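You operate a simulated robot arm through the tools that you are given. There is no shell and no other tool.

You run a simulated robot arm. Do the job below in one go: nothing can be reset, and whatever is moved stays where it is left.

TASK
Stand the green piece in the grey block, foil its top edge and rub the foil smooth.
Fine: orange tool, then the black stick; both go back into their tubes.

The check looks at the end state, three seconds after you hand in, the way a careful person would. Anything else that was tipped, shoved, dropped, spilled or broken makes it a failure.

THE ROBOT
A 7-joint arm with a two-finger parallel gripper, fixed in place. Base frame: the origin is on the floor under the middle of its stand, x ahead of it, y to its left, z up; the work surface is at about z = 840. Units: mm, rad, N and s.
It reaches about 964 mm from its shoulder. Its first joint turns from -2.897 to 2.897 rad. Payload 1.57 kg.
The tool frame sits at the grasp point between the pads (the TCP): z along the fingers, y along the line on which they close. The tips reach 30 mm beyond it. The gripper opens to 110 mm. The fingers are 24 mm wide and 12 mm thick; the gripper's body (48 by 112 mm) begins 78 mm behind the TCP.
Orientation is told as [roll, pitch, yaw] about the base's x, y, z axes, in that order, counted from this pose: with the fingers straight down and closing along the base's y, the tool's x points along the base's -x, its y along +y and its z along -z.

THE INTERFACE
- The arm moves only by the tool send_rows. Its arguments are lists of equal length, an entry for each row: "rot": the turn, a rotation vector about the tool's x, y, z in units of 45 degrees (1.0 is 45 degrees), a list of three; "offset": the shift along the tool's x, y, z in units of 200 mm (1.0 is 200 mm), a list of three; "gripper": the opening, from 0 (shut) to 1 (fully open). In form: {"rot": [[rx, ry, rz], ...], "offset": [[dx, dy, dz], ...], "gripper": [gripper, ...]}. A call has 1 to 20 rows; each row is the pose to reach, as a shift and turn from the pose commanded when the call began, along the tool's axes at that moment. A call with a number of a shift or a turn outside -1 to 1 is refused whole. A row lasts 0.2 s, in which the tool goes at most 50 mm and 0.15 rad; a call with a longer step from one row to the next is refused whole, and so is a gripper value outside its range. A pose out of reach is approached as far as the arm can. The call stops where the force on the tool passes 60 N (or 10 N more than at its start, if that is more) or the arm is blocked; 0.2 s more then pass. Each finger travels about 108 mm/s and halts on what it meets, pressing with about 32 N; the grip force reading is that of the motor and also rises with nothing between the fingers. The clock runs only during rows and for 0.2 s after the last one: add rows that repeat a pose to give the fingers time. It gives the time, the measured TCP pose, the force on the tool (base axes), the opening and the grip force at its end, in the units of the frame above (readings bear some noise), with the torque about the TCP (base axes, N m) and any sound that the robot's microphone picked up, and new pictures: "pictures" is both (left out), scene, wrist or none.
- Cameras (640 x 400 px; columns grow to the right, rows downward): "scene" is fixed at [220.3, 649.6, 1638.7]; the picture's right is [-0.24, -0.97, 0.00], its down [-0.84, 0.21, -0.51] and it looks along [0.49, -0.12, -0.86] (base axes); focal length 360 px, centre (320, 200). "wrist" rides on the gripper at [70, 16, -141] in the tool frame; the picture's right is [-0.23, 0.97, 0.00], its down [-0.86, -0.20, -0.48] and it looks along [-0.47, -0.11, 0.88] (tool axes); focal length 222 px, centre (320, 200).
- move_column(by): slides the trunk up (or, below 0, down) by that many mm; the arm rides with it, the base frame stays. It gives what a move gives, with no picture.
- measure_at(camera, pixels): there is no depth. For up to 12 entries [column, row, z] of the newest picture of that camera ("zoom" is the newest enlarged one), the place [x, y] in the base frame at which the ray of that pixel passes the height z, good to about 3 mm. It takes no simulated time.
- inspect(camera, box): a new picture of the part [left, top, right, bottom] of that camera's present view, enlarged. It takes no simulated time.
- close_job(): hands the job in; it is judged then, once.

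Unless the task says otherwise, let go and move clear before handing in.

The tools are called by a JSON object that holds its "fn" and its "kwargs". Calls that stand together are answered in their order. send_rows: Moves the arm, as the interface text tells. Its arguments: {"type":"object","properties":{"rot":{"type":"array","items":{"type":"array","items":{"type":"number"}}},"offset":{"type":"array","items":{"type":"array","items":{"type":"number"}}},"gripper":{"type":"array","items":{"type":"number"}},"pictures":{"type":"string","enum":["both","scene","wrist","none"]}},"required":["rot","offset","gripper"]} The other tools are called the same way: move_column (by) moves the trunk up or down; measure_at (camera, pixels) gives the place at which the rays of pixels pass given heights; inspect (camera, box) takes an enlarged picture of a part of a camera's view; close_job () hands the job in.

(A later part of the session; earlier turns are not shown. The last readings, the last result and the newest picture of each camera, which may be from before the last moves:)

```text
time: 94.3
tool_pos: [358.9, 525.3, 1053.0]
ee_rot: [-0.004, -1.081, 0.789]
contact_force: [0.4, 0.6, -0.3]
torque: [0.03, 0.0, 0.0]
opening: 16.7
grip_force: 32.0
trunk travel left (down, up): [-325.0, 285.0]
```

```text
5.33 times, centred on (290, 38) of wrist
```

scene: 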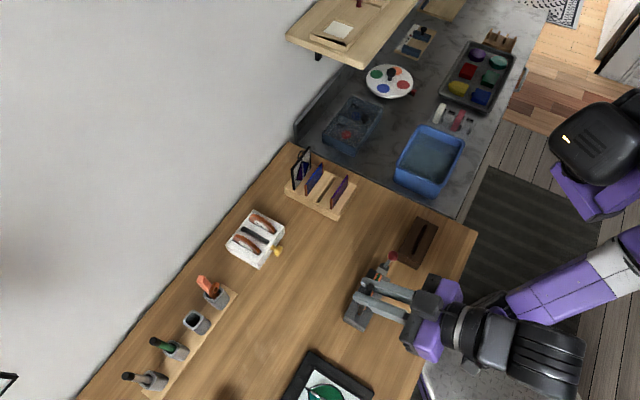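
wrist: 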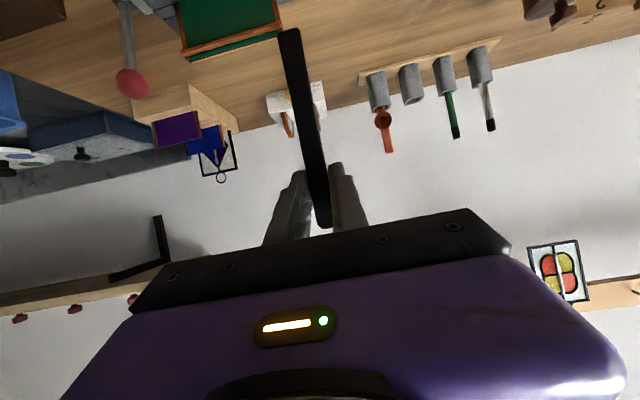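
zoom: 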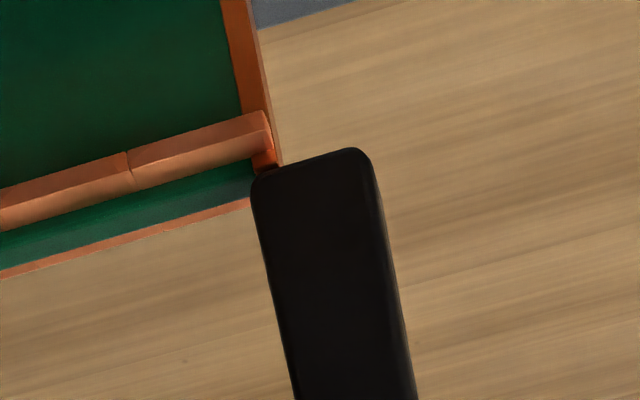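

The stick is now slightly off the end of the glass. I'll raise 4 mm, move 8 mm onto the edge and lower again to contact.

{"fn": "send_rows", "kwargs": {"rot": [[0, 0, 0], [0, 0, 0], [0, 0, 0], [0, 0, 0], [0, 0, 0]], "offset": [[-0.0176, 0, -0.0094], [-0.0176, -0.04, -0.0094], [-0.0088, -0.04, -0.0047], [-0.0044, -0.04, -0.0024], [0, -0.04, 0]], "gripper": [0, 0, 0, 0, 0], "pictures": "both"}}

{"fn": "inspect", "kwargs": {"camera": "scene", "box": [340, 275, 390, 325]}}

{"fn": "inspect", "kwargs": {"camera": "wrist", "box": [230, 0, 350, 75]}}

```text
time: 95.5
tool_pos: [365.3, 518.4, 1053.7]
ee_rot: [-0.006, -1.081, 0.79]
contact_force: [0.0, -0.1, 0.3]
torque: [-0.01, 0.01, -0.01]
opening: 16.8
grip_force: 31.7
trunk travel left (down, up): [-325.0, 285.0]
```

scene: 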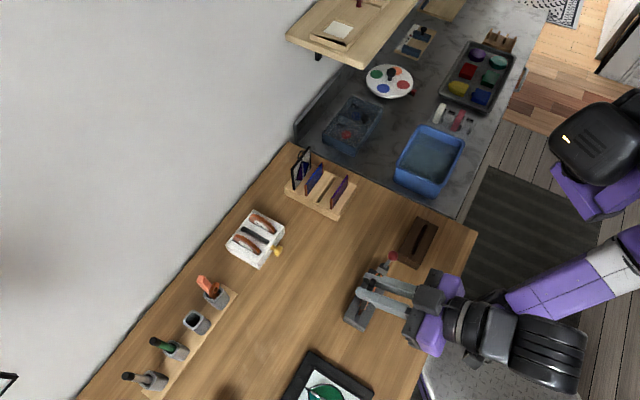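
wrist: 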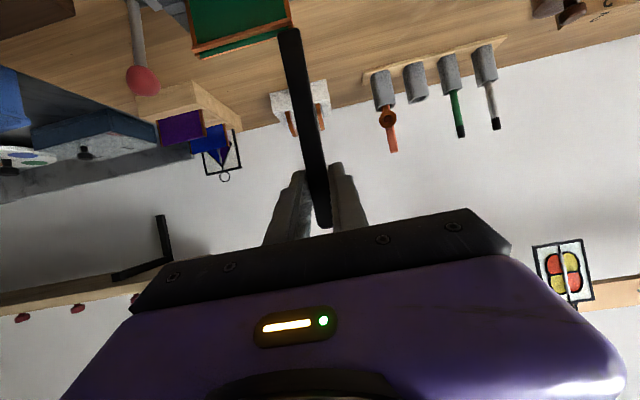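

```text
8.00 times, centred on (365, 300) of scene
```

zoom: 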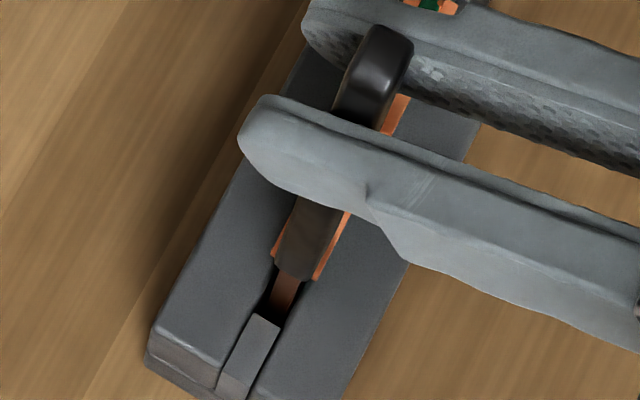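

```text
5.33 times, centred on (290, 38) of wrist
```

zoom: 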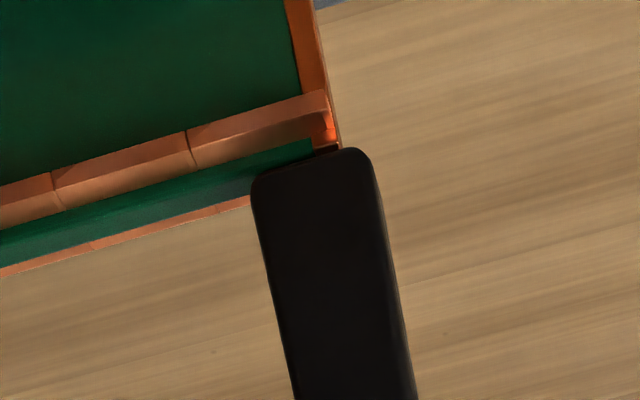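

The stick is now centred between the two foil wings at the near end. I'm lowering in 1 mm steps to contact.

{"fn": "send_rows", "kwargs": {"rot": [[0, 0, 0], [0, 0, 0], [0, 0, 0]], "offset": [[0.0044, 0, 0.0024], [0.0088, 0, 0.0047], [0.0123, 0, 0.0066]], "gripper": [0, 0, 0], "pictures": "none"}}

```text
time: 96.3
tool_pos: [364.2, 519.1, 1051.2]
ee_rot: [-0.001, -1.082, 0.787]
contact_force: [1.2, -1.2, 5.0]
torque: [0.02, -0.08, 0.0]
opening: 16.9
grip_force: 31.5
trunk travel left (down, up): [-325.0, 285.0]
```

Contact at 5 N. I'll press slightly more and rub along the first 20 mm, then check what happens to the foil.

{"fn": "send_rows", "kwargs": {"rot": [[0, 0, 0], [0, 0, 0], [0, 0, 0], [0, 0, 0], [0, 0, 0]], "offset": [[0.0027, -0.02, 0.0015], [0.0033, -0.04, 0.0017], [0.0038, -0.06, 0.002], [0.0043, -0.08, 0.0023], [0.0049, -0.1, 0.0026]], "gripper": [0, 0, 0, 0, 0], "pictures": "both"}}

{"fn": "inspect", "kwargs": {"camera": "scene", "box": [340, 275, 390, 325]}}

{"fn": "inspect", "kwargs": {"camera": "wrist", "box": [230, 0, 350, 75]}}

```text
time: 97.5
tool_pos: [378.8, 505.0, 1051.3]
ee_rot: [-0.003, -1.081, 0.789]
contact_force: [-3.5, 3.2, 12.5]
torque: [0.41, 0.21, 0.05]
opening: 17.0
grip_force: 31.6
trunk travel left (down, up): [-325.0, 285.0]
```

scene: 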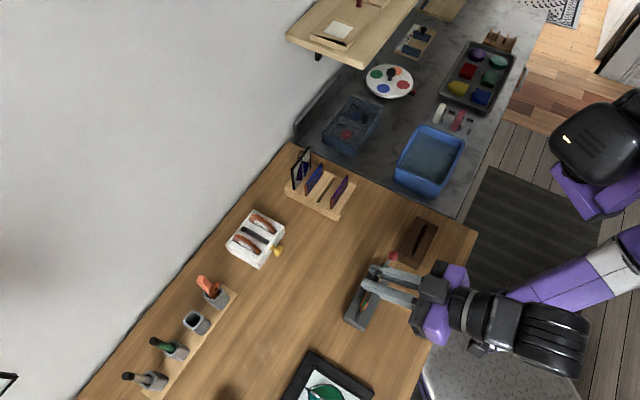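
wrist: 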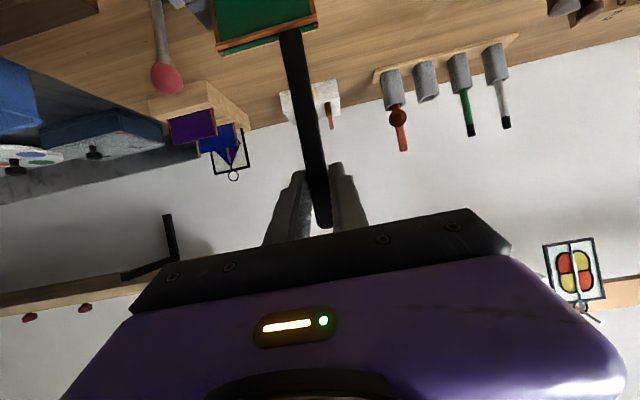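

```text
8.00 times, centred on (365, 300) of scene
```

zoom: 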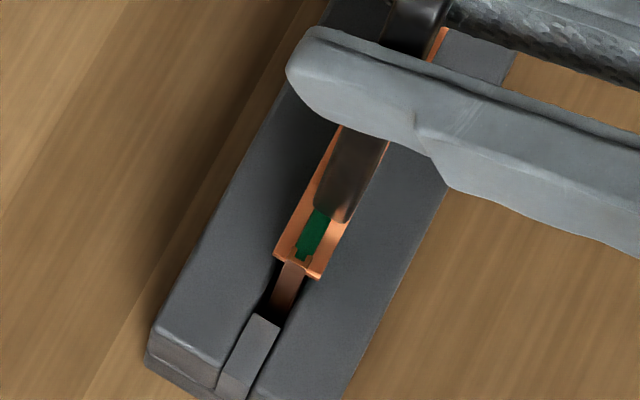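

```text
5.33 times, centred on (290, 38) of wrist
```

zoom: 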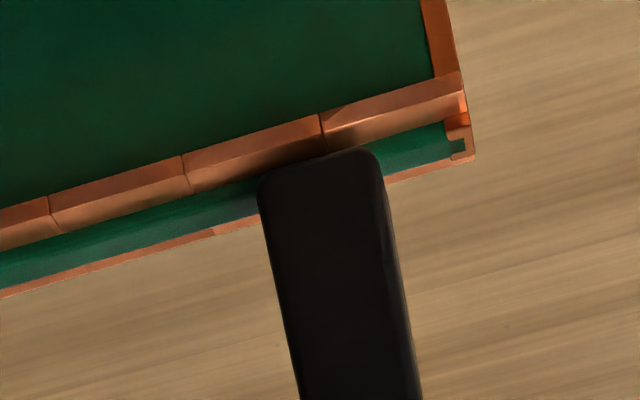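

Contact is good (12.5 N) but the wings behind the stick look unchanged so far. I'll complete this pass along the top to the lever end and then inspect the foil closely.

{"fn": "send_rows", "kwargs": {"rot": [[0, 0, 0], [0, 0, 0], [0, 0, 0], [0, 0, 0], [0, 0, 0], [0, 0, 0], [0, 0, 0], [0, 0, 0], [0, 0, 0], [0, 0, 0], [0, 0, 0], [0, 0, 0]], "offset": [[0.0006, -0.0225, 0.0003], [0.0012, -0.045, 0.0006], [0.0018, -0.0675, 0.001], [0.0024, -0.09, 0.0013], [0.003, -0.1125, 0.0016], [0.0036, -0.135, 0.0019], [0.0042, -0.1575, 0.0022], [0.0048, -0.18, 0.0025], [0.0054, -0.2025, 0.0029], [0.006, -0.225, 0.0032], [0.0066, -0.2475, 0.0035], [0.007, -0.265, 0.0037]], "gripper": [0, 0, 0, 0, 0, 0, 0, 0, 0, 0, 0, 0], "pictures": "both"}}

{"fn": "inspect", "kwargs": {"camera": "scene", "box": [345, 260, 405, 325]}}

{"fn": "inspect", "kwargs": {"camera": "wrist", "box": [250, 0, 410, 75]}}

```text
time: 100.1
tool_pos: [415.5, 466.7, 1048.3]
ee_rot: [-0.006, -1.085, 0.791]
contact_force: [-4.8, 3.7, 23.1]
torque: [0.7, 0.5, 0.07]
opening: 16.8
grip_force: 32.2
trunk travel left (down, up): [-325.0, 285.0]
```

scene: 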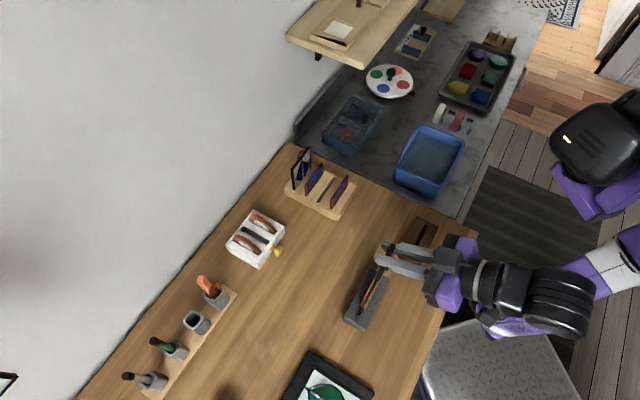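
wrist: 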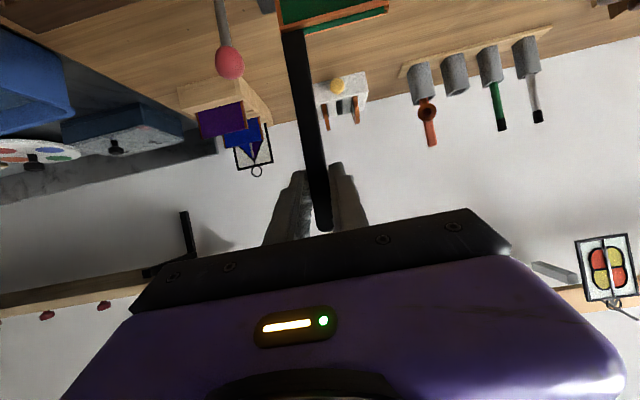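

```text
6.15 times, centred on (375, 292) of scene
```

zoom: 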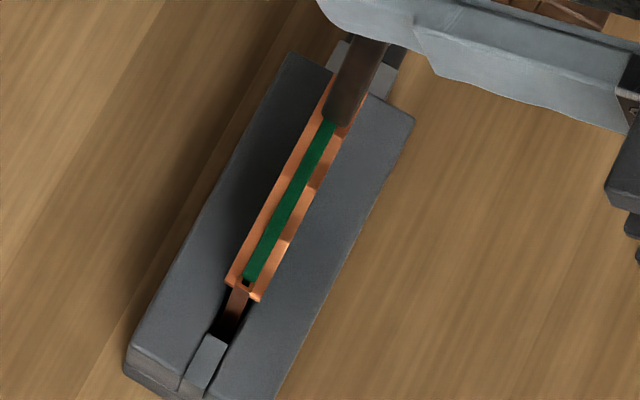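

```text
4.00 times, centred on (330, 38) of wrist
```

zoom: 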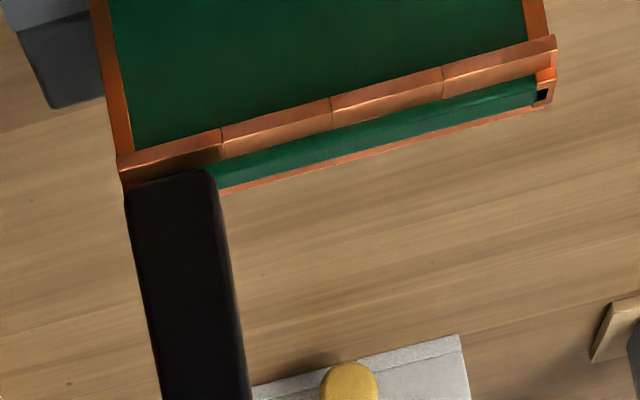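

Force rose to 23 N at the lever end, so I'll lift off now and look closely at the foil and glass.

{"fn": "send_rows", "kwargs": {"rot": [[0, 0, 0], [0, 0, 0], [0, 0, 0], [0, 0, 0]], "offset": [[-0.03, 0, -0.016], [-0.1, 0, -0.053], [-0.18, 0, -0.12], [-0.18, 0, -0.25]], "gripper": [0, 0, 0, 0], "pictures": "both"}}

{"fn": "inspect", "kwargs": {"camera": "scene", "box": [345, 260, 405, 325]}}

{"fn": "inspect", "kwargs": {"camera": "wrist", "box": [250, 0, 410, 75]}}

```text
time: 101.1
tool_pos: [399.2, 446.1, 1103.4]
ee_rot: [-0.007, -1.08, 0.792]
contact_force: [-0.1, 0.3, -0.2]
torque: [-0.02, -0.01, 0.04]
opening: 16.9
grip_force: 33.1
trunk travel left (down, up): [-325.0, 285.0]
```

scene: 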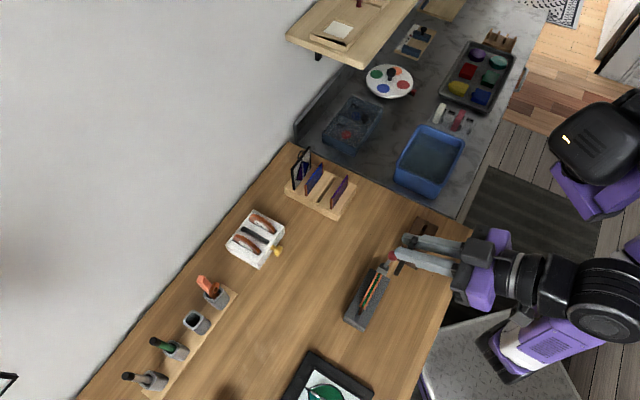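
wrist: 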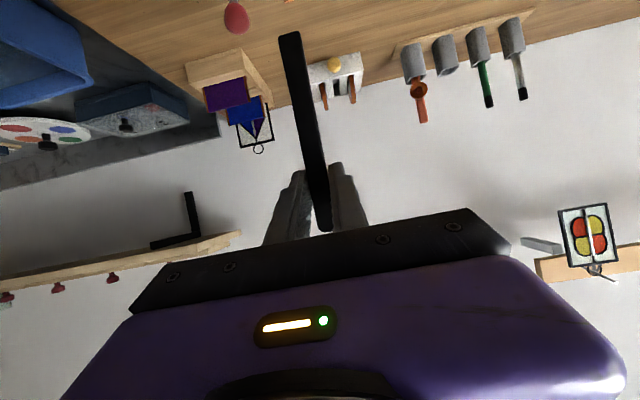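

```text
6.15 times, centred on (375, 292) of scene
```

zoom: 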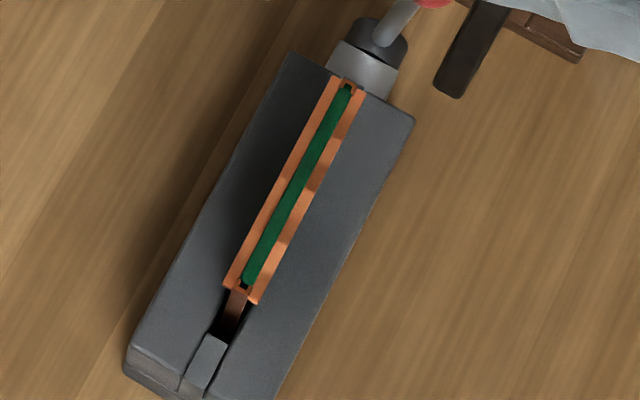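

```text
4.00 times, centred on (330, 38) of wrist
```

zoom: 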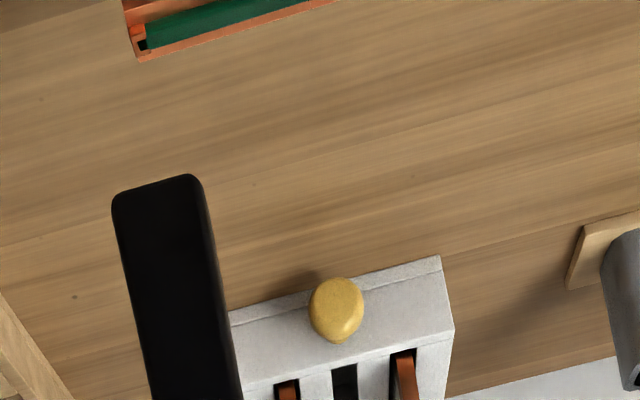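

The foil wings still stick out about 6–7 mm on both sides, so rubbing the top alone doesn't smooth it: the wings must be pressed down along each face. I'll bring the stick to the robot-side face, with its end about 9 mm below the top edge, starting beyond the near end.

{"fn": "send_rows", "kwargs": {"rot": [[0, 0, 0], [0, 0, 0], [0, 0, 0], [0, 0, 0], [0, 0, 0]], "offset": [[0.03, 0.15, 0.03], [0.08, 0.3, 0.08], [0.161, 0.444, 0.1555], [0.2, 0.444, 0.178], [0.242, 0.444, 0.199]], "gripper": [0, 0, 0, 0, 0], "pictures": "both"}}

{"fn": "inspect", "kwargs": {"camera": "scene", "box": [340, 275, 390, 325]}}

{"fn": "inspect", "kwargs": {"camera": "wrist", "box": [200, 0, 340, 75]}}

```text
time: 102.3
tool_pos: [342.5, 520.5, 1041.9]
ee_rot: [-0.008, -1.08, 0.792]
contact_force: [0.4, -0.2, -0.3]
torque: [0.01, -0.01, -0.01]
opening: 16.7
grip_force: 31.9
trunk travel left (down, up): [-325.0, 285.0]
```

scene: 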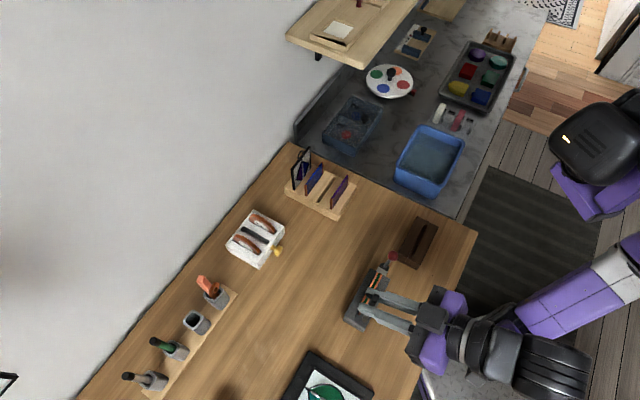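
wrist: 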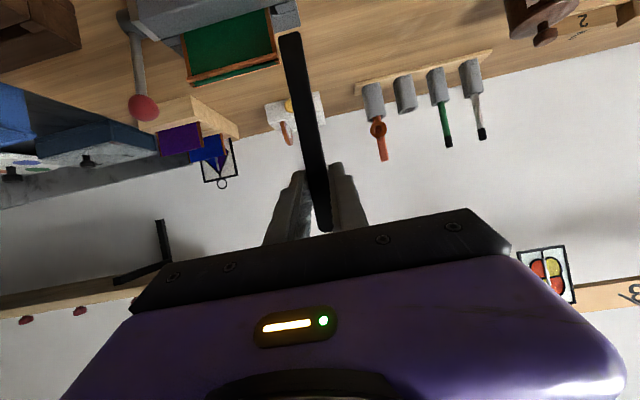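

```text
8.00 times, centred on (365, 300) of scene
```

zoom: 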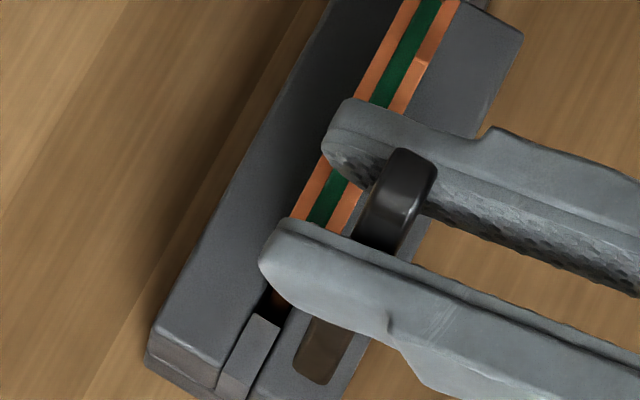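

```text
4.57 times, centred on (270, 38) of wrist
```

zoom: 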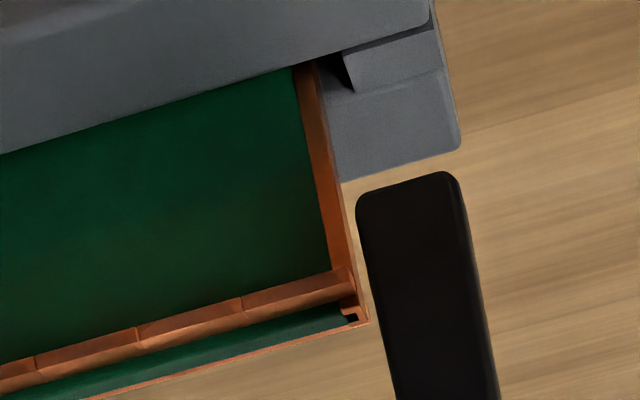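

The stick is beside the near end on the robot side. I'll bring it to just graze the face and run along the first half of the edge, then check the wings.

{"fn": "send_rows", "kwargs": {"rot": [[0, 0, 0], [0, 0, 0], [0, 0, 0], [0, 0, 0], [0, 0, 0], [0, 0, 0], [0, 0, 0], [0, 0, 0], [0, 0, 0]], "offset": [[-0.0141, 0, 0.0265], [-0.0141, -0.025, 0.0265], [-0.0141, -0.05, 0.0265], [-0.0141, -0.075, 0.0265], [-0.0141, -0.1, 0.0265], [-0.0141, -0.125, 0.0265], [-0.0141, -0.15, 0.0265], [-0.0141, -0.175, 0.0265], [-0.0141, -0.2, 0.0265]], "gripper": [0, 0, 0, 0, 0, 0, 0, 0, 0], "pictures": "both"}}

{"fn": "inspect", "kwargs": {"camera": "scene", "box": [340, 265, 400, 325]}}

{"fn": "inspect", "kwargs": {"camera": "wrist", "box": [200, 0, 340, 75]}}

```text
time: 104.3
tool_pos: [376.7, 495.8, 1042.0]
ee_rot: [-0.005, -1.08, 0.791]
contact_force: [0.3, 0.7, -0.2]
torque: [0.02, 0.01, -0.03]
opening: 16.8
grip_force: 32.1
trunk travel left (down, up): [-325.0, 285.0]
```

scene: 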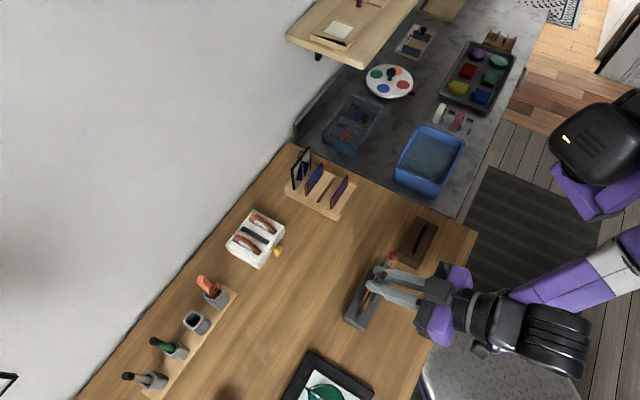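
wrist: 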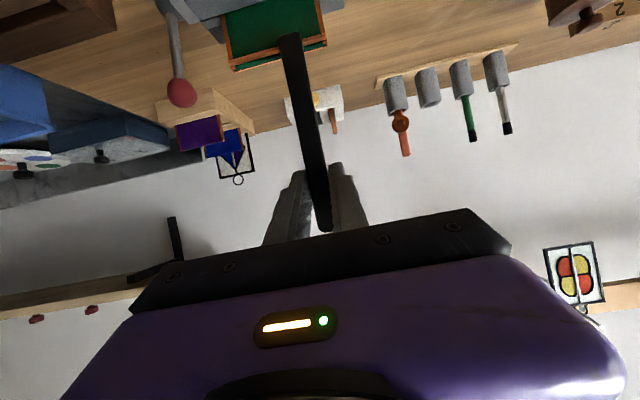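

```text
6.67 times, centred on (370, 295) of scene
```

zoom: 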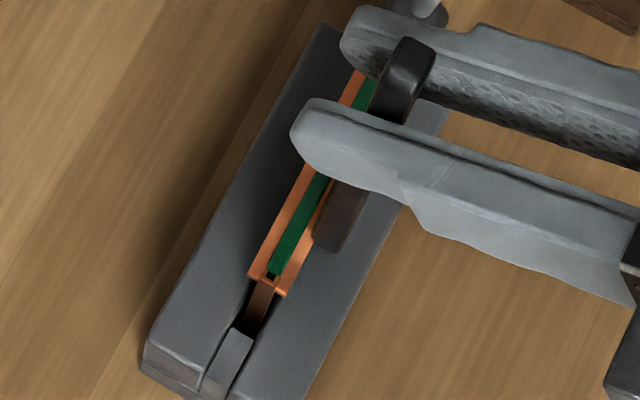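

```text
4.57 times, centred on (270, 38) of wrist
```

zoom: 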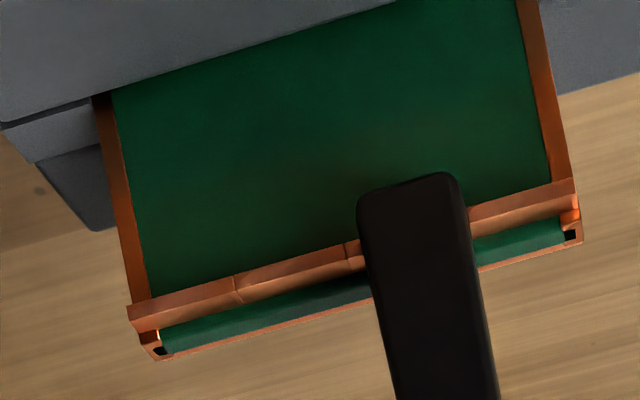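

{"fn": "inspect", "kwargs": {"camera": "scene", "box": [352, 280, 384, 312]}}

{"fn": "inspect", "kwargs": {"camera": "wrist", "box": [295, 25, 345, 60]}}

{"fn": "inspect", "kwargs": {"camera": "wrist", "box": [225, 40, 285, 82]}}

```text
12.50 times, centred on (368, 296) of scene
```

zoom: 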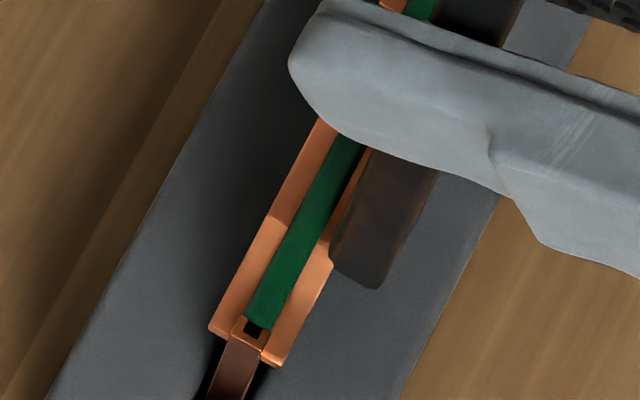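

```text
11.43 times, centred on (320, 42) of wrist
```

zoom: 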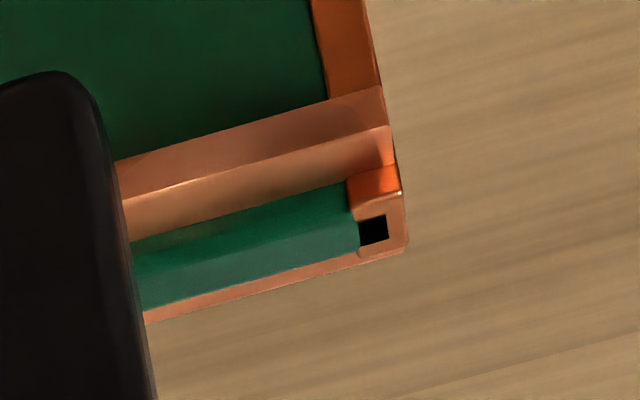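

```text
9.52 times, centred on (255, 61) of wrist
```

zoom: 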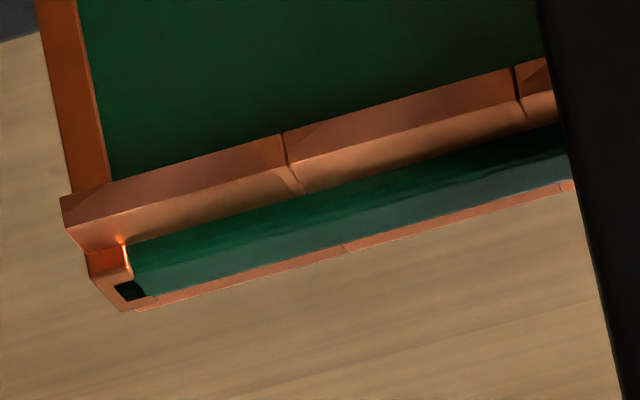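

The flaps are unchanged and the stick was only grazing their outer edge (scene zoom (333,250)), about 6 mm short of the glass face. I'll press it in toward the face in 2 mm steps and watch the force.

{"fn": "send_rows", "kwargs": {"rot": [[0, 0, 0], [0, 0, 0], [0, 0, 0]], "offset": [[-0.0047, 0, 0.0088], [-0.0094, 0, 0.0176], [-0.0118, 0, 0.0221]], "gripper": [0, 0, 0], "pictures": "both"}}

{"fn": "inspect", "kwargs": {"camera": "scene", "box": [352, 280, 384, 312]}}

{"fn": "inspect", "kwargs": {"camera": "wrist", "box": [225, 20, 345, 90]}}

```text
time: 105.1
tool_pos: [379.2, 500.5, 1041.5]
ee_rot: [-0.005, -1.081, 0.788]
contact_force: [1.0, -0.6, -0.9]
torque: [-0.02, -0.01, 0.0]
opening: 16.5
grip_force: 32.4
trunk travel left (down, up): [-325.0, 285.0]
```

scene: 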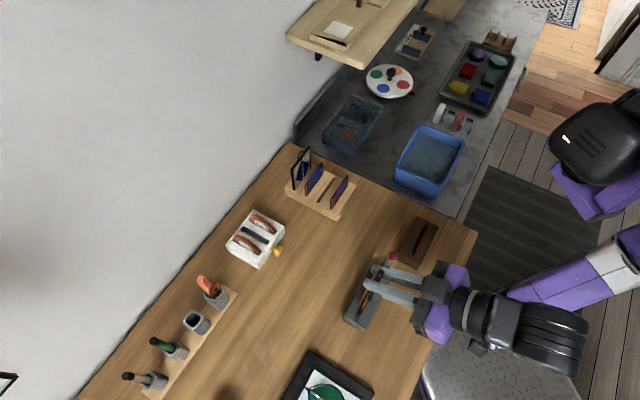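
wrist: 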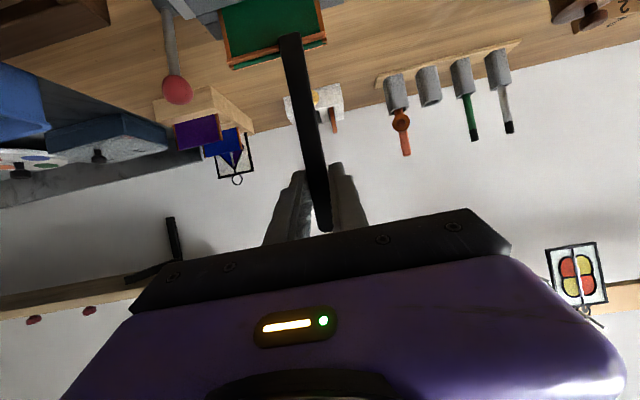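

```text
12.50 times, centred on (368, 296) of scene
```

zoom: 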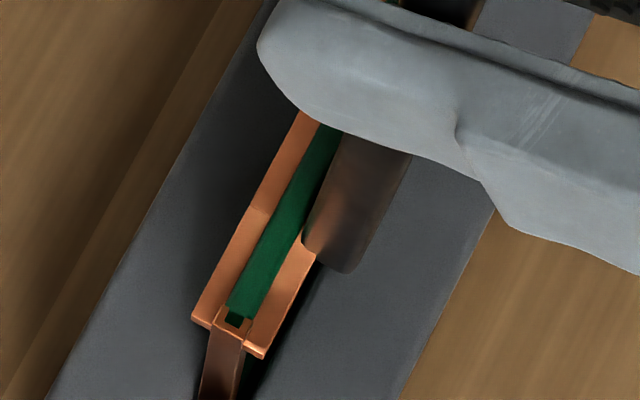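

```text
5.33 times, centred on (285, 55) of wrist
```

zoom: 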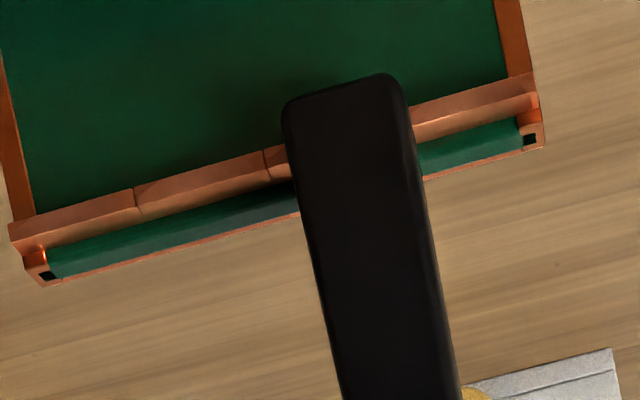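

The push moved the glass top sideways by about 4 mm at only 1 N, and the earlier rub slid it about 5 mm toward the lever, so the piece is not actually clamped yet. I'll back the stick off and look closely at the slot and lever before rubbing further.

{"fn": "send_rows", "kwargs": {"rot": [[0, 0, 0], [0, 0, 0], [0, 0, 0], [0, 0, 0], [0, 0, 0]], "offset": [[0.0235, 0, -0.0441], [0.0, 0, -0.09], [-0.08, 0, -0.14], [-0.16, 0, -0.19], [-0.22, 0, -0.22]], "gripper": [0, 0, 0, 0, 0], "pictures": "both"}}

{"fn": "inspect", "kwargs": {"camera": "scene", "box": [350, 250, 410, 320]}}

{"fn": "inspect", "kwargs": {"camera": "scene", "box": [365, 245, 405, 285]}}

```text
time: 106.3
tool_pos: [364.7, 484.2, 1100.5]
ee_rot: [-0.005, -1.078, 0.79]
contact_force: [-0.2, -0.5, -0.7]
torque: [-0.03, -0.01, 0.03]
opening: 16.6
grip_force: 31.6
trunk travel left (down, up): [-325.0, 285.0]
```

scene: 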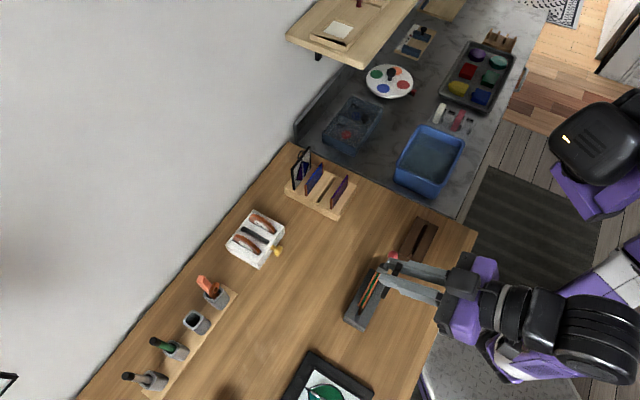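
wrist: 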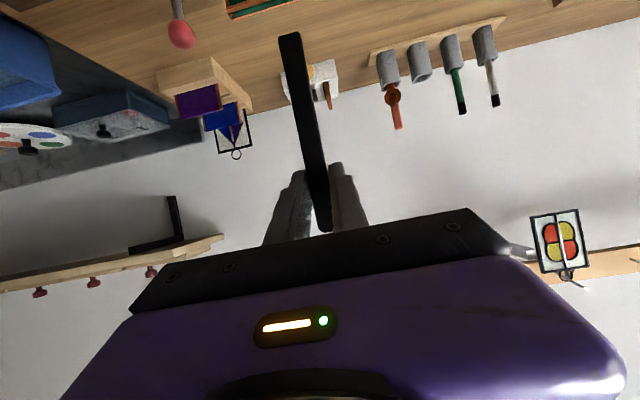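

```text
5.71 times, centred on (380, 285) of scene
```

zoom: 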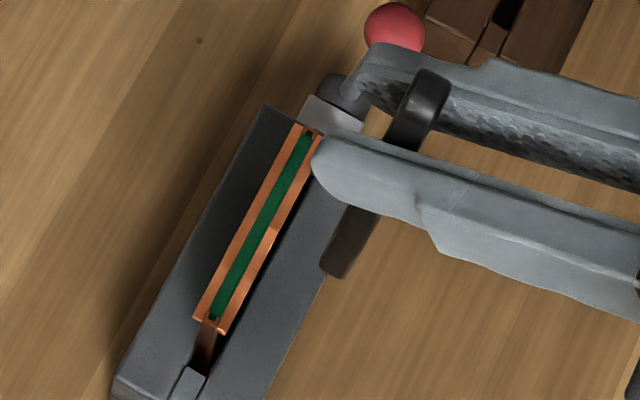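

```text
10.00 times, centred on (385, 265) of scene
```

zoom: 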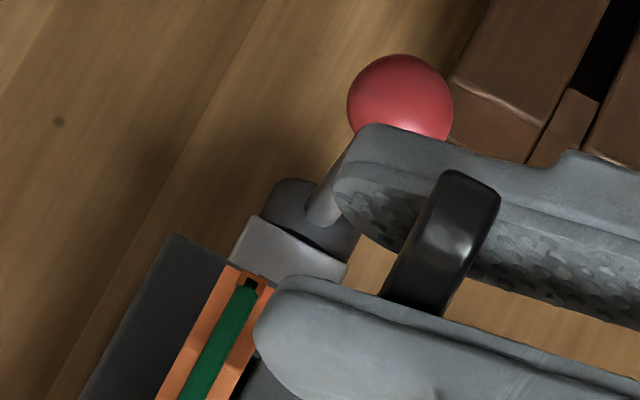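

{"fn": "inspect", "kwargs": {"camera": "scene", "box": [354, 268, 386, 312]}}

{"fn": "inspect", "kwargs": {"camera": "scene", "box": [358, 290, 374, 310]}}

{"fn": "inspect", "kwargs": {"camera": "scene", "box": [366, 270, 382, 292]}}

```text
9.09 times, centred on (370, 290) of scene
```

zoom: 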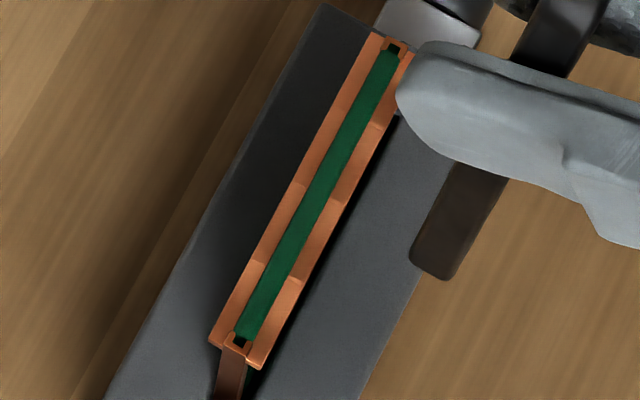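

```text
16.00 times, centred on (366, 300) of scene
```

zoom: 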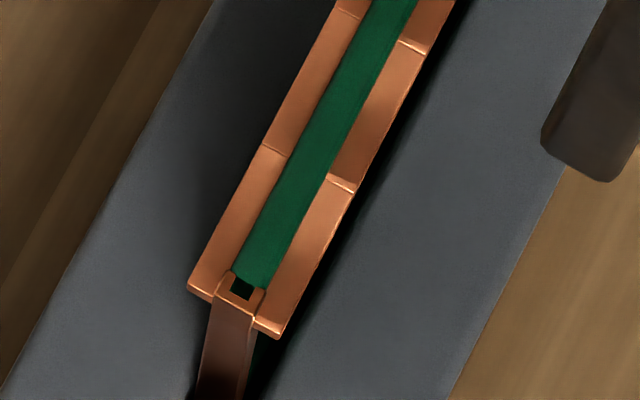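

```text
16.00 times, centred on (374, 281) of scene
```

zoom: 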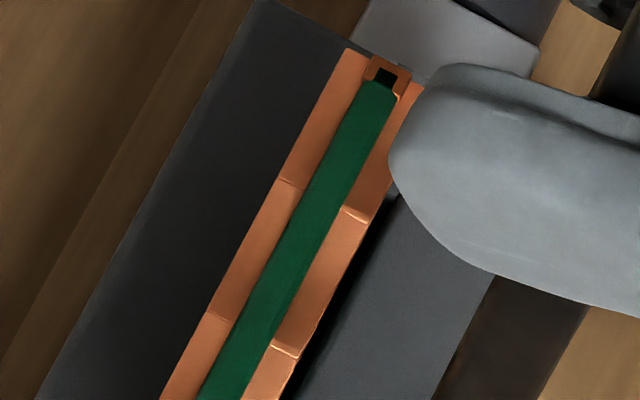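

Close up, the flaps still protrude about 3–4 mm on both faces with stepped seams. The glass now leans against the far slot edge, so it can resist a push from the robot side: I'll press the stick lightly on the robot-side flaps and actually rub along them.

{"fn": "send_rows", "kwargs": {"rot": [[0, 0, 0], [0, 0, 0], [0, 0, 0], [0, 0, 0], [0, 0, 0], [0, 0, 0]], "offset": [[0.1, 0.04, 0.07], [0.18, 0.0775, 0.13], [0.2305, 0.0775, 0.1893], [0.2117, 0.0775, 0.2246], [0.207, 0.0775, 0.2334], [0.2047, 0.0775, 0.2378]], "gripper": [0, 0, 0, 0, 0, 0], "pictures": "both"}}

{"fn": "inspect", "kwargs": {"camera": "scene", "box": [352, 280, 384, 312]}}

```text
time: 107.7
tool_pos: [370.9, 513.0, 1043.5]
ee_rot: [-0.003, -1.08, 0.79]
contact_force: [-6.2, -6.5, 1.6]
torque: [-0.68, 0.67, 0.02]
opening: 16.4
grip_force: 32.1
trunk travel left (down, up): [-325.0, 285.0]
```

scene: 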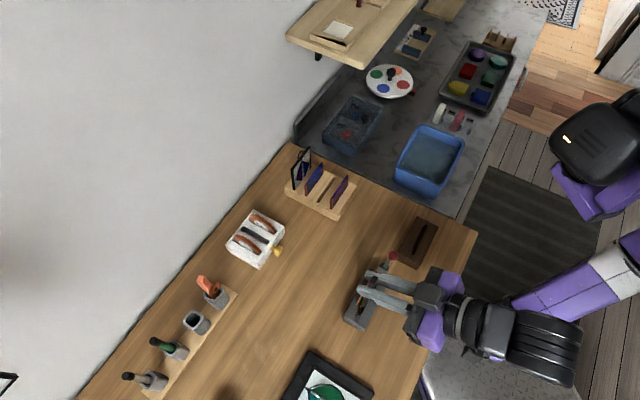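
wrist: 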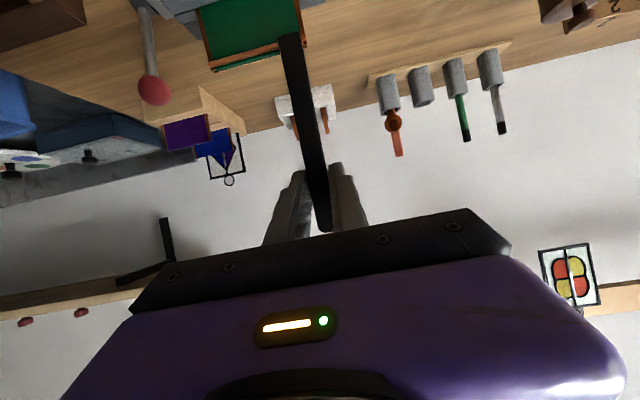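

```text
12.50 times, centred on (368, 296) of scene
```

zoom: 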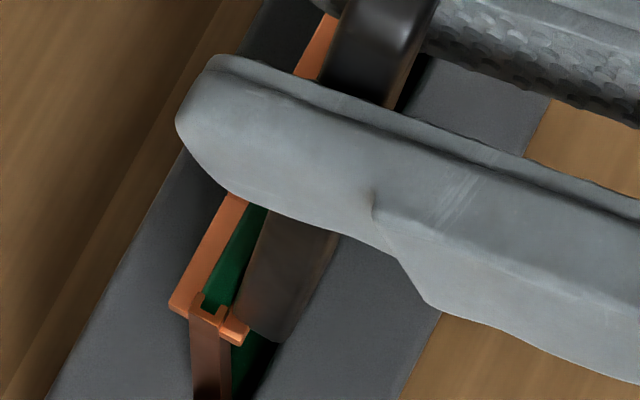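

The stick presses the robot-side flap with about 9 N and the glass is braced by the slot. I'll ease off 1 mm and rub along this face, first back to the near end and then halfway along.

{"fn": "send_rows", "kwargs": {"rot": [[0, 0, 0], [0, 0, 0], [0, 0, 0], [0, 0, 0], [0, 0, 0], [0, 0, 0], [0, 0, 0], [0, 0, 0], [0, 0, 0], [0, 0, 0], [0, 0, 0], [0, 0, 0]], "offset": [[0.0024, 0.0, -0.0044], [0.0024, 0.025, -0.0044], [0.0024, 0.04, -0.0044], [0.0024, 0.02, -0.0044], [0.0024, 0.0, -0.0044], [0.0024, -0.025, -0.0044], [0.0024, -0.05, -0.0044], [0.0024, -0.075, -0.0044], [0.0024, -0.1, -0.0044], [0.0024, -0.125, -0.0044], [0.0024, -0.15, -0.0044], [0.0024, -0.175, -0.0044]], "gripper": [0, 0, 0, 0, 0, 0, 0, 0, 0, 0, 0, 0], "pictures": "both"}}

{"fn": "inspect", "kwargs": {"camera": "scene", "box": [352, 280, 384, 312]}}

{"fn": "inspect", "kwargs": {"camera": "wrist", "box": [215, 20, 345, 95]}}

```text
time: 110.3
tool_pos: [398.3, 487.0, 1042.3]
ee_rot: [-0.006, -1.081, 0.79]
contact_force: [0.0, -0.1, -0.6]
torque: [-0.03, 0.06, 0.02]
opening: 16.5
grip_force: 31.6
trunk travel left (down, up): [-325.0, 285.0]
```

scene: 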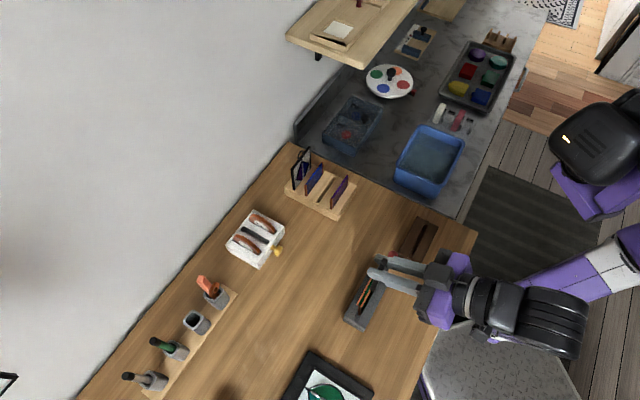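
wrist: 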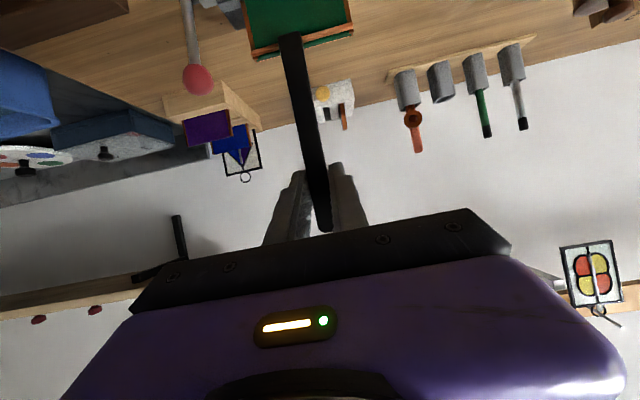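

```text
12.50 times, centred on (368, 296) of scene
```

zoom: 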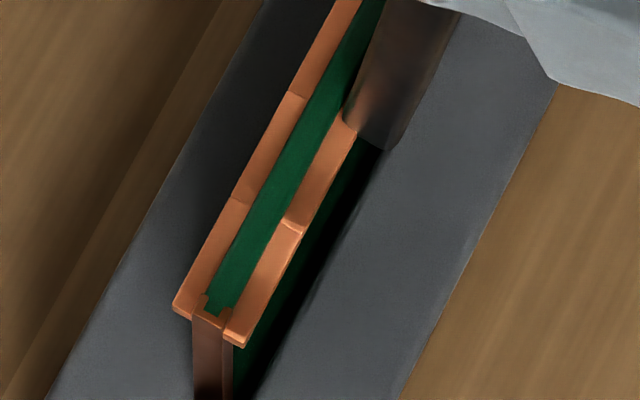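

```text
4.92 times, centred on (280, 58) of wrist
```

zoom: 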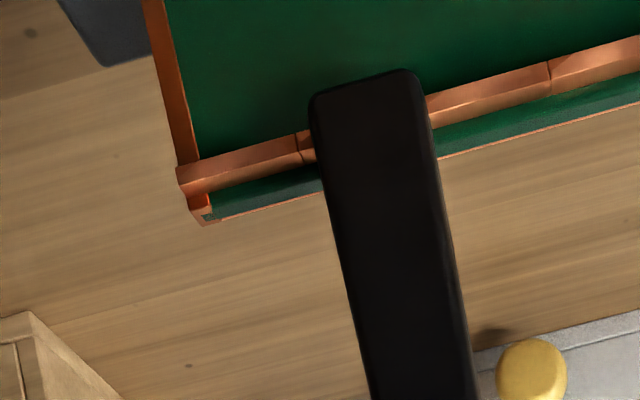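

No change in the flaps yet, and contact faded during that stroke. I'll press back in by about 1.5 mm so a steady side force is kept, and rub the full length of this face both ways.

{"fn": "send_rows", "kwargs": {"rot": [[0, 0, 0], [0, 0, 0], [0, 0, 0], [0, 0, 0], [0, 0, 0], [0, 0, 0]], "offset": [[-0.0024, 0, 0.0044], [-0.0035, 0, 0.0066], [-0.0035, -0.025, 0.0066], [-0.0035, -0.05, 0.0066], [-0.0035, -0.075, 0.0066], [-0.0035, -0.1, 0.0066]], "gripper": [0, 0, 0, 0, 0, 0], "pictures": "wrist"}}

{"fn": "inspect", "kwargs": {"camera": "wrist", "box": [215, 20, 345, 95]}}

{"fn": "inspect", "kwargs": {"camera": "scene", "box": [356, 272, 388, 312]}}

```text
time: 111.7
tool_pos: [410.3, 472.9, 1041.7]
ee_rot: [-0.003, -1.081, 0.79]
contact_force: [-4.8, -2.3, 0.3]
torque: [-0.25, 0.52, 0.02]
opening: 16.9
grip_force: 31.9
trunk travel left (down, up): [-325.0, 285.0]
```

wrist: 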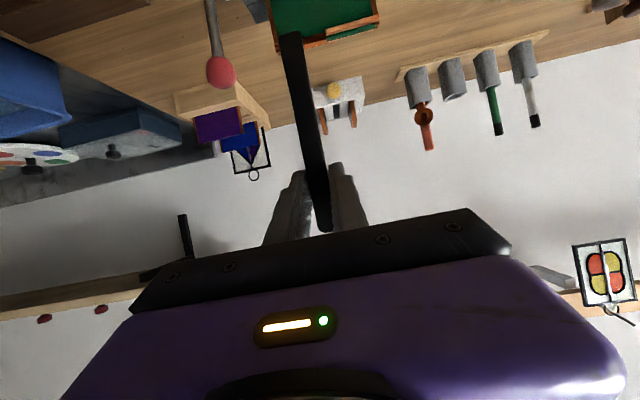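

```text
4.92 times, centred on (280, 58) of wrist
```

zoom: 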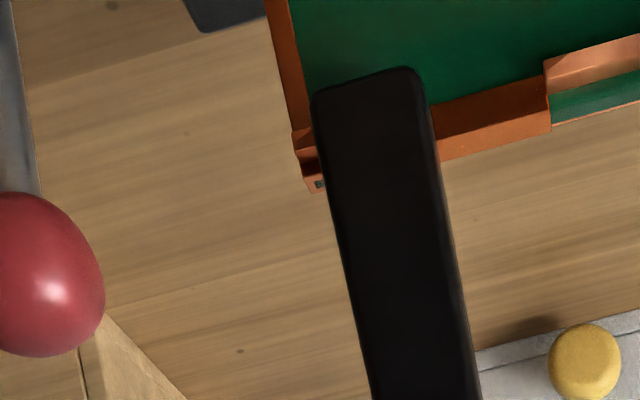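

```text
10.00 times, centred on (372, 292) of scene
```

zoom: 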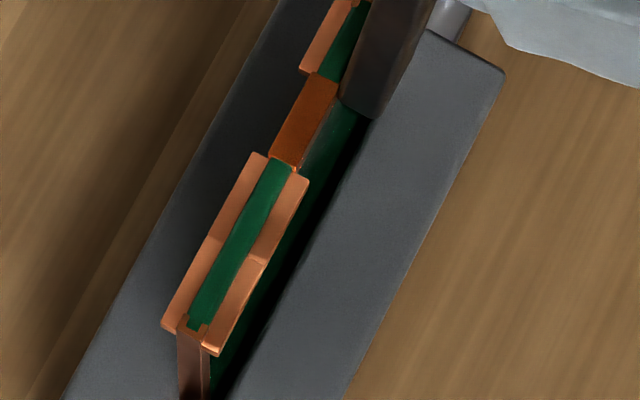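

Segment 3 has turned smooth (scene zoom (305,120): copper now wraps over the top with no flaps). Side rubbing with steady force works, so I'll rub the fourth segment at the lever end back and forth.

{"fn": "send_rows", "kwargs": {"rot": [[0, 0, 0], [0, 0, 0], [0, 0, 0], [0, 0, 0], [0, 0, 0], [0, 0, 0], [0, 0, 0], [0, 0, 0]], "offset": [[-0.0012, -0.02, 0.0022], [-0.0012, -0.04, 0.0022], [-0.0012, -0.02, 0.0022], [-0.0012, 0.0, 0.0022], [-0.0012, 0.02, 0.0022], [-0.0012, 0.0, 0.0022], [-0.0012, -0.02, 0.0022], [-0.0012, -0.04, 0.0022]], "gripper": [0, 0, 0, 0, 0, 0, 0, 0], "pictures": "wrist"}}

{"fn": "inspect", "kwargs": {"camera": "wrist", "box": [235, 10, 385, 95]}}

{"fn": "inspect", "kwargs": {"camera": "scene", "box": [356, 266, 388, 312]}}

```text
time: 113.5
tool_pos: [416.6, 468.8, 1043.7]
ee_rot: [-0.004, -1.081, 0.79]
contact_force: [-0.6, -0.7, 1.0]
torque: [-0.04, 0.13, 0.01]
opening: 16.7
grip_force: 31.6
trunk travel left (down, up): [-325.0, 285.0]
```

wrist: 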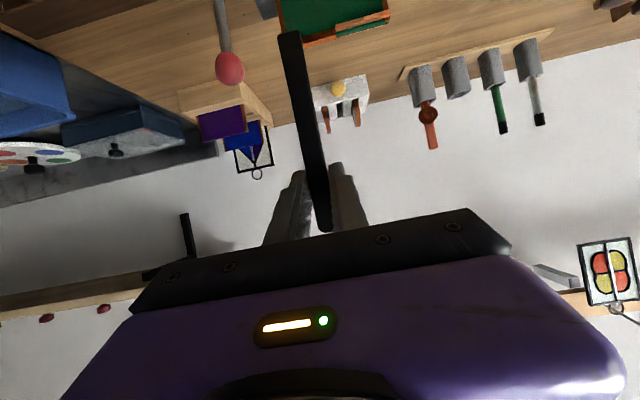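

```text
4.27 times, centred on (310, 52) of wrist
```

zoom: 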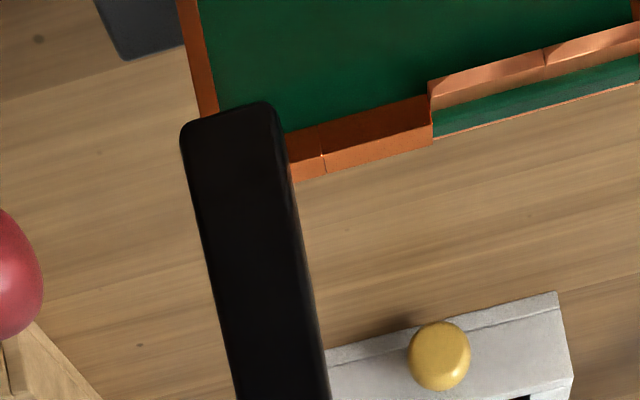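

```text
8.70 times, centred on (372, 289) of scene
```

zoom: 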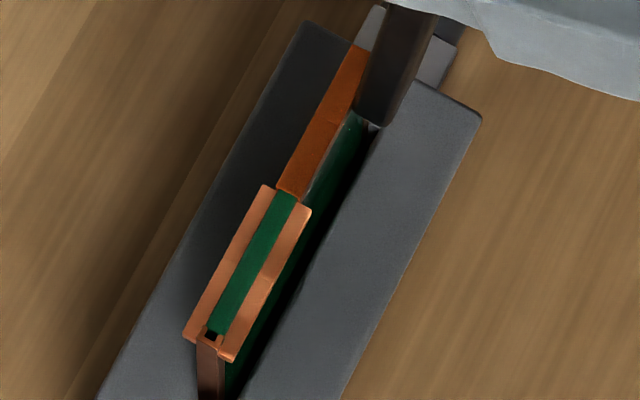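

Segment 4 is smooth too. Now I'll slide back along the same face to rub segments 2 and 1 at the near end.

{"fn": "send_rows", "kwargs": {"rot": [[0, 0, 0], [0, 0, 0], [0, 0, 0], [0, 0, 0], [0, 0, 0], [0, 0, 0], [0, 0, 0], [0, 0, 0], [0, 0, 0], [0, 0, 0], [0, 0, 0], [0, 0, 0], [0, 0, 0]], "offset": [[0, 0.025, 0], [0, 0.05, 0], [0, 0.075, 0], [0, 0.1, 0], [0, 0.125, 0], [0, 0.15, 0], [0, 0.175, 0], [0, 0.2, 0], [0, 0.225, 0], [0, 0.25, 0], [0, 0.275, 0], [0, 0.3, 0], [0, 0.32, 0]], "gripper": [0, 0, 0, 0, 0, 0, 0, 0, 0, 0, 0, 0, 0], "pictures": "wrist"}}

{"fn": "inspect", "kwargs": {"camera": "wrist", "box": [205, 10, 355, 95]}}

{"fn": "inspect", "kwargs": {"camera": "scene", "box": [350, 266, 390, 316]}}

```text
time: 116.3
tool_pos: [371.5, 514.3, 1042.7]
ee_rot: [-0.005, -1.081, 0.791]
contact_force: [1.5, -0.8, -0.6]
torque: [-0.02, 0.0, 0.03]
opening: 16.7
grip_force: 31.8
trunk travel left (down, up): [-325.0, 285.0]
```

wrist: 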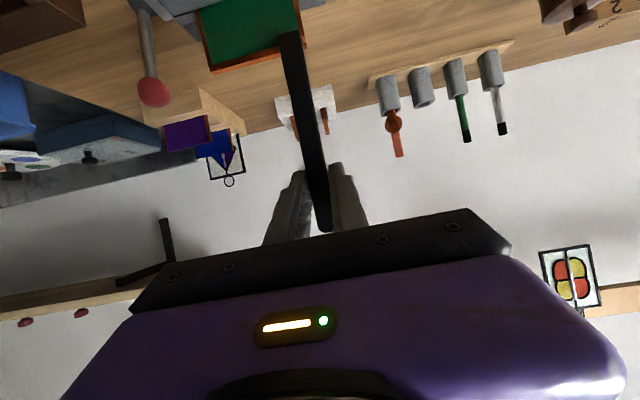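

```text
4.27 times, centred on (280, 52) of wrist
```

zoom: 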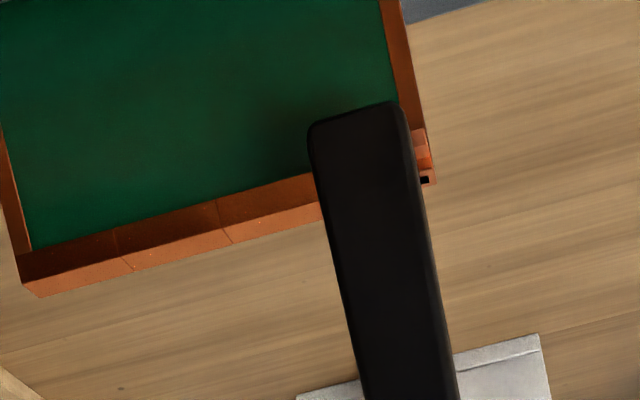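

```text
8.00 times, centred on (370, 291) of scene
```

zoom: 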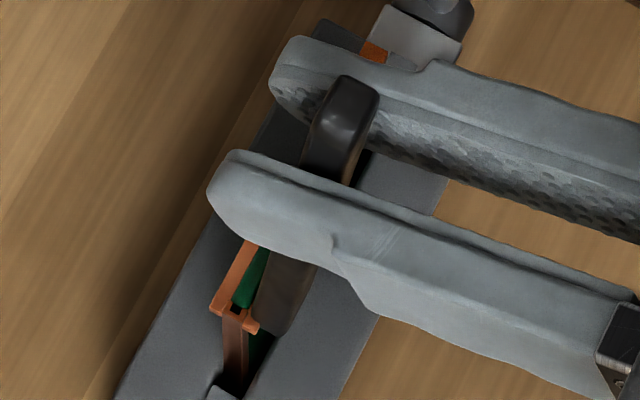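

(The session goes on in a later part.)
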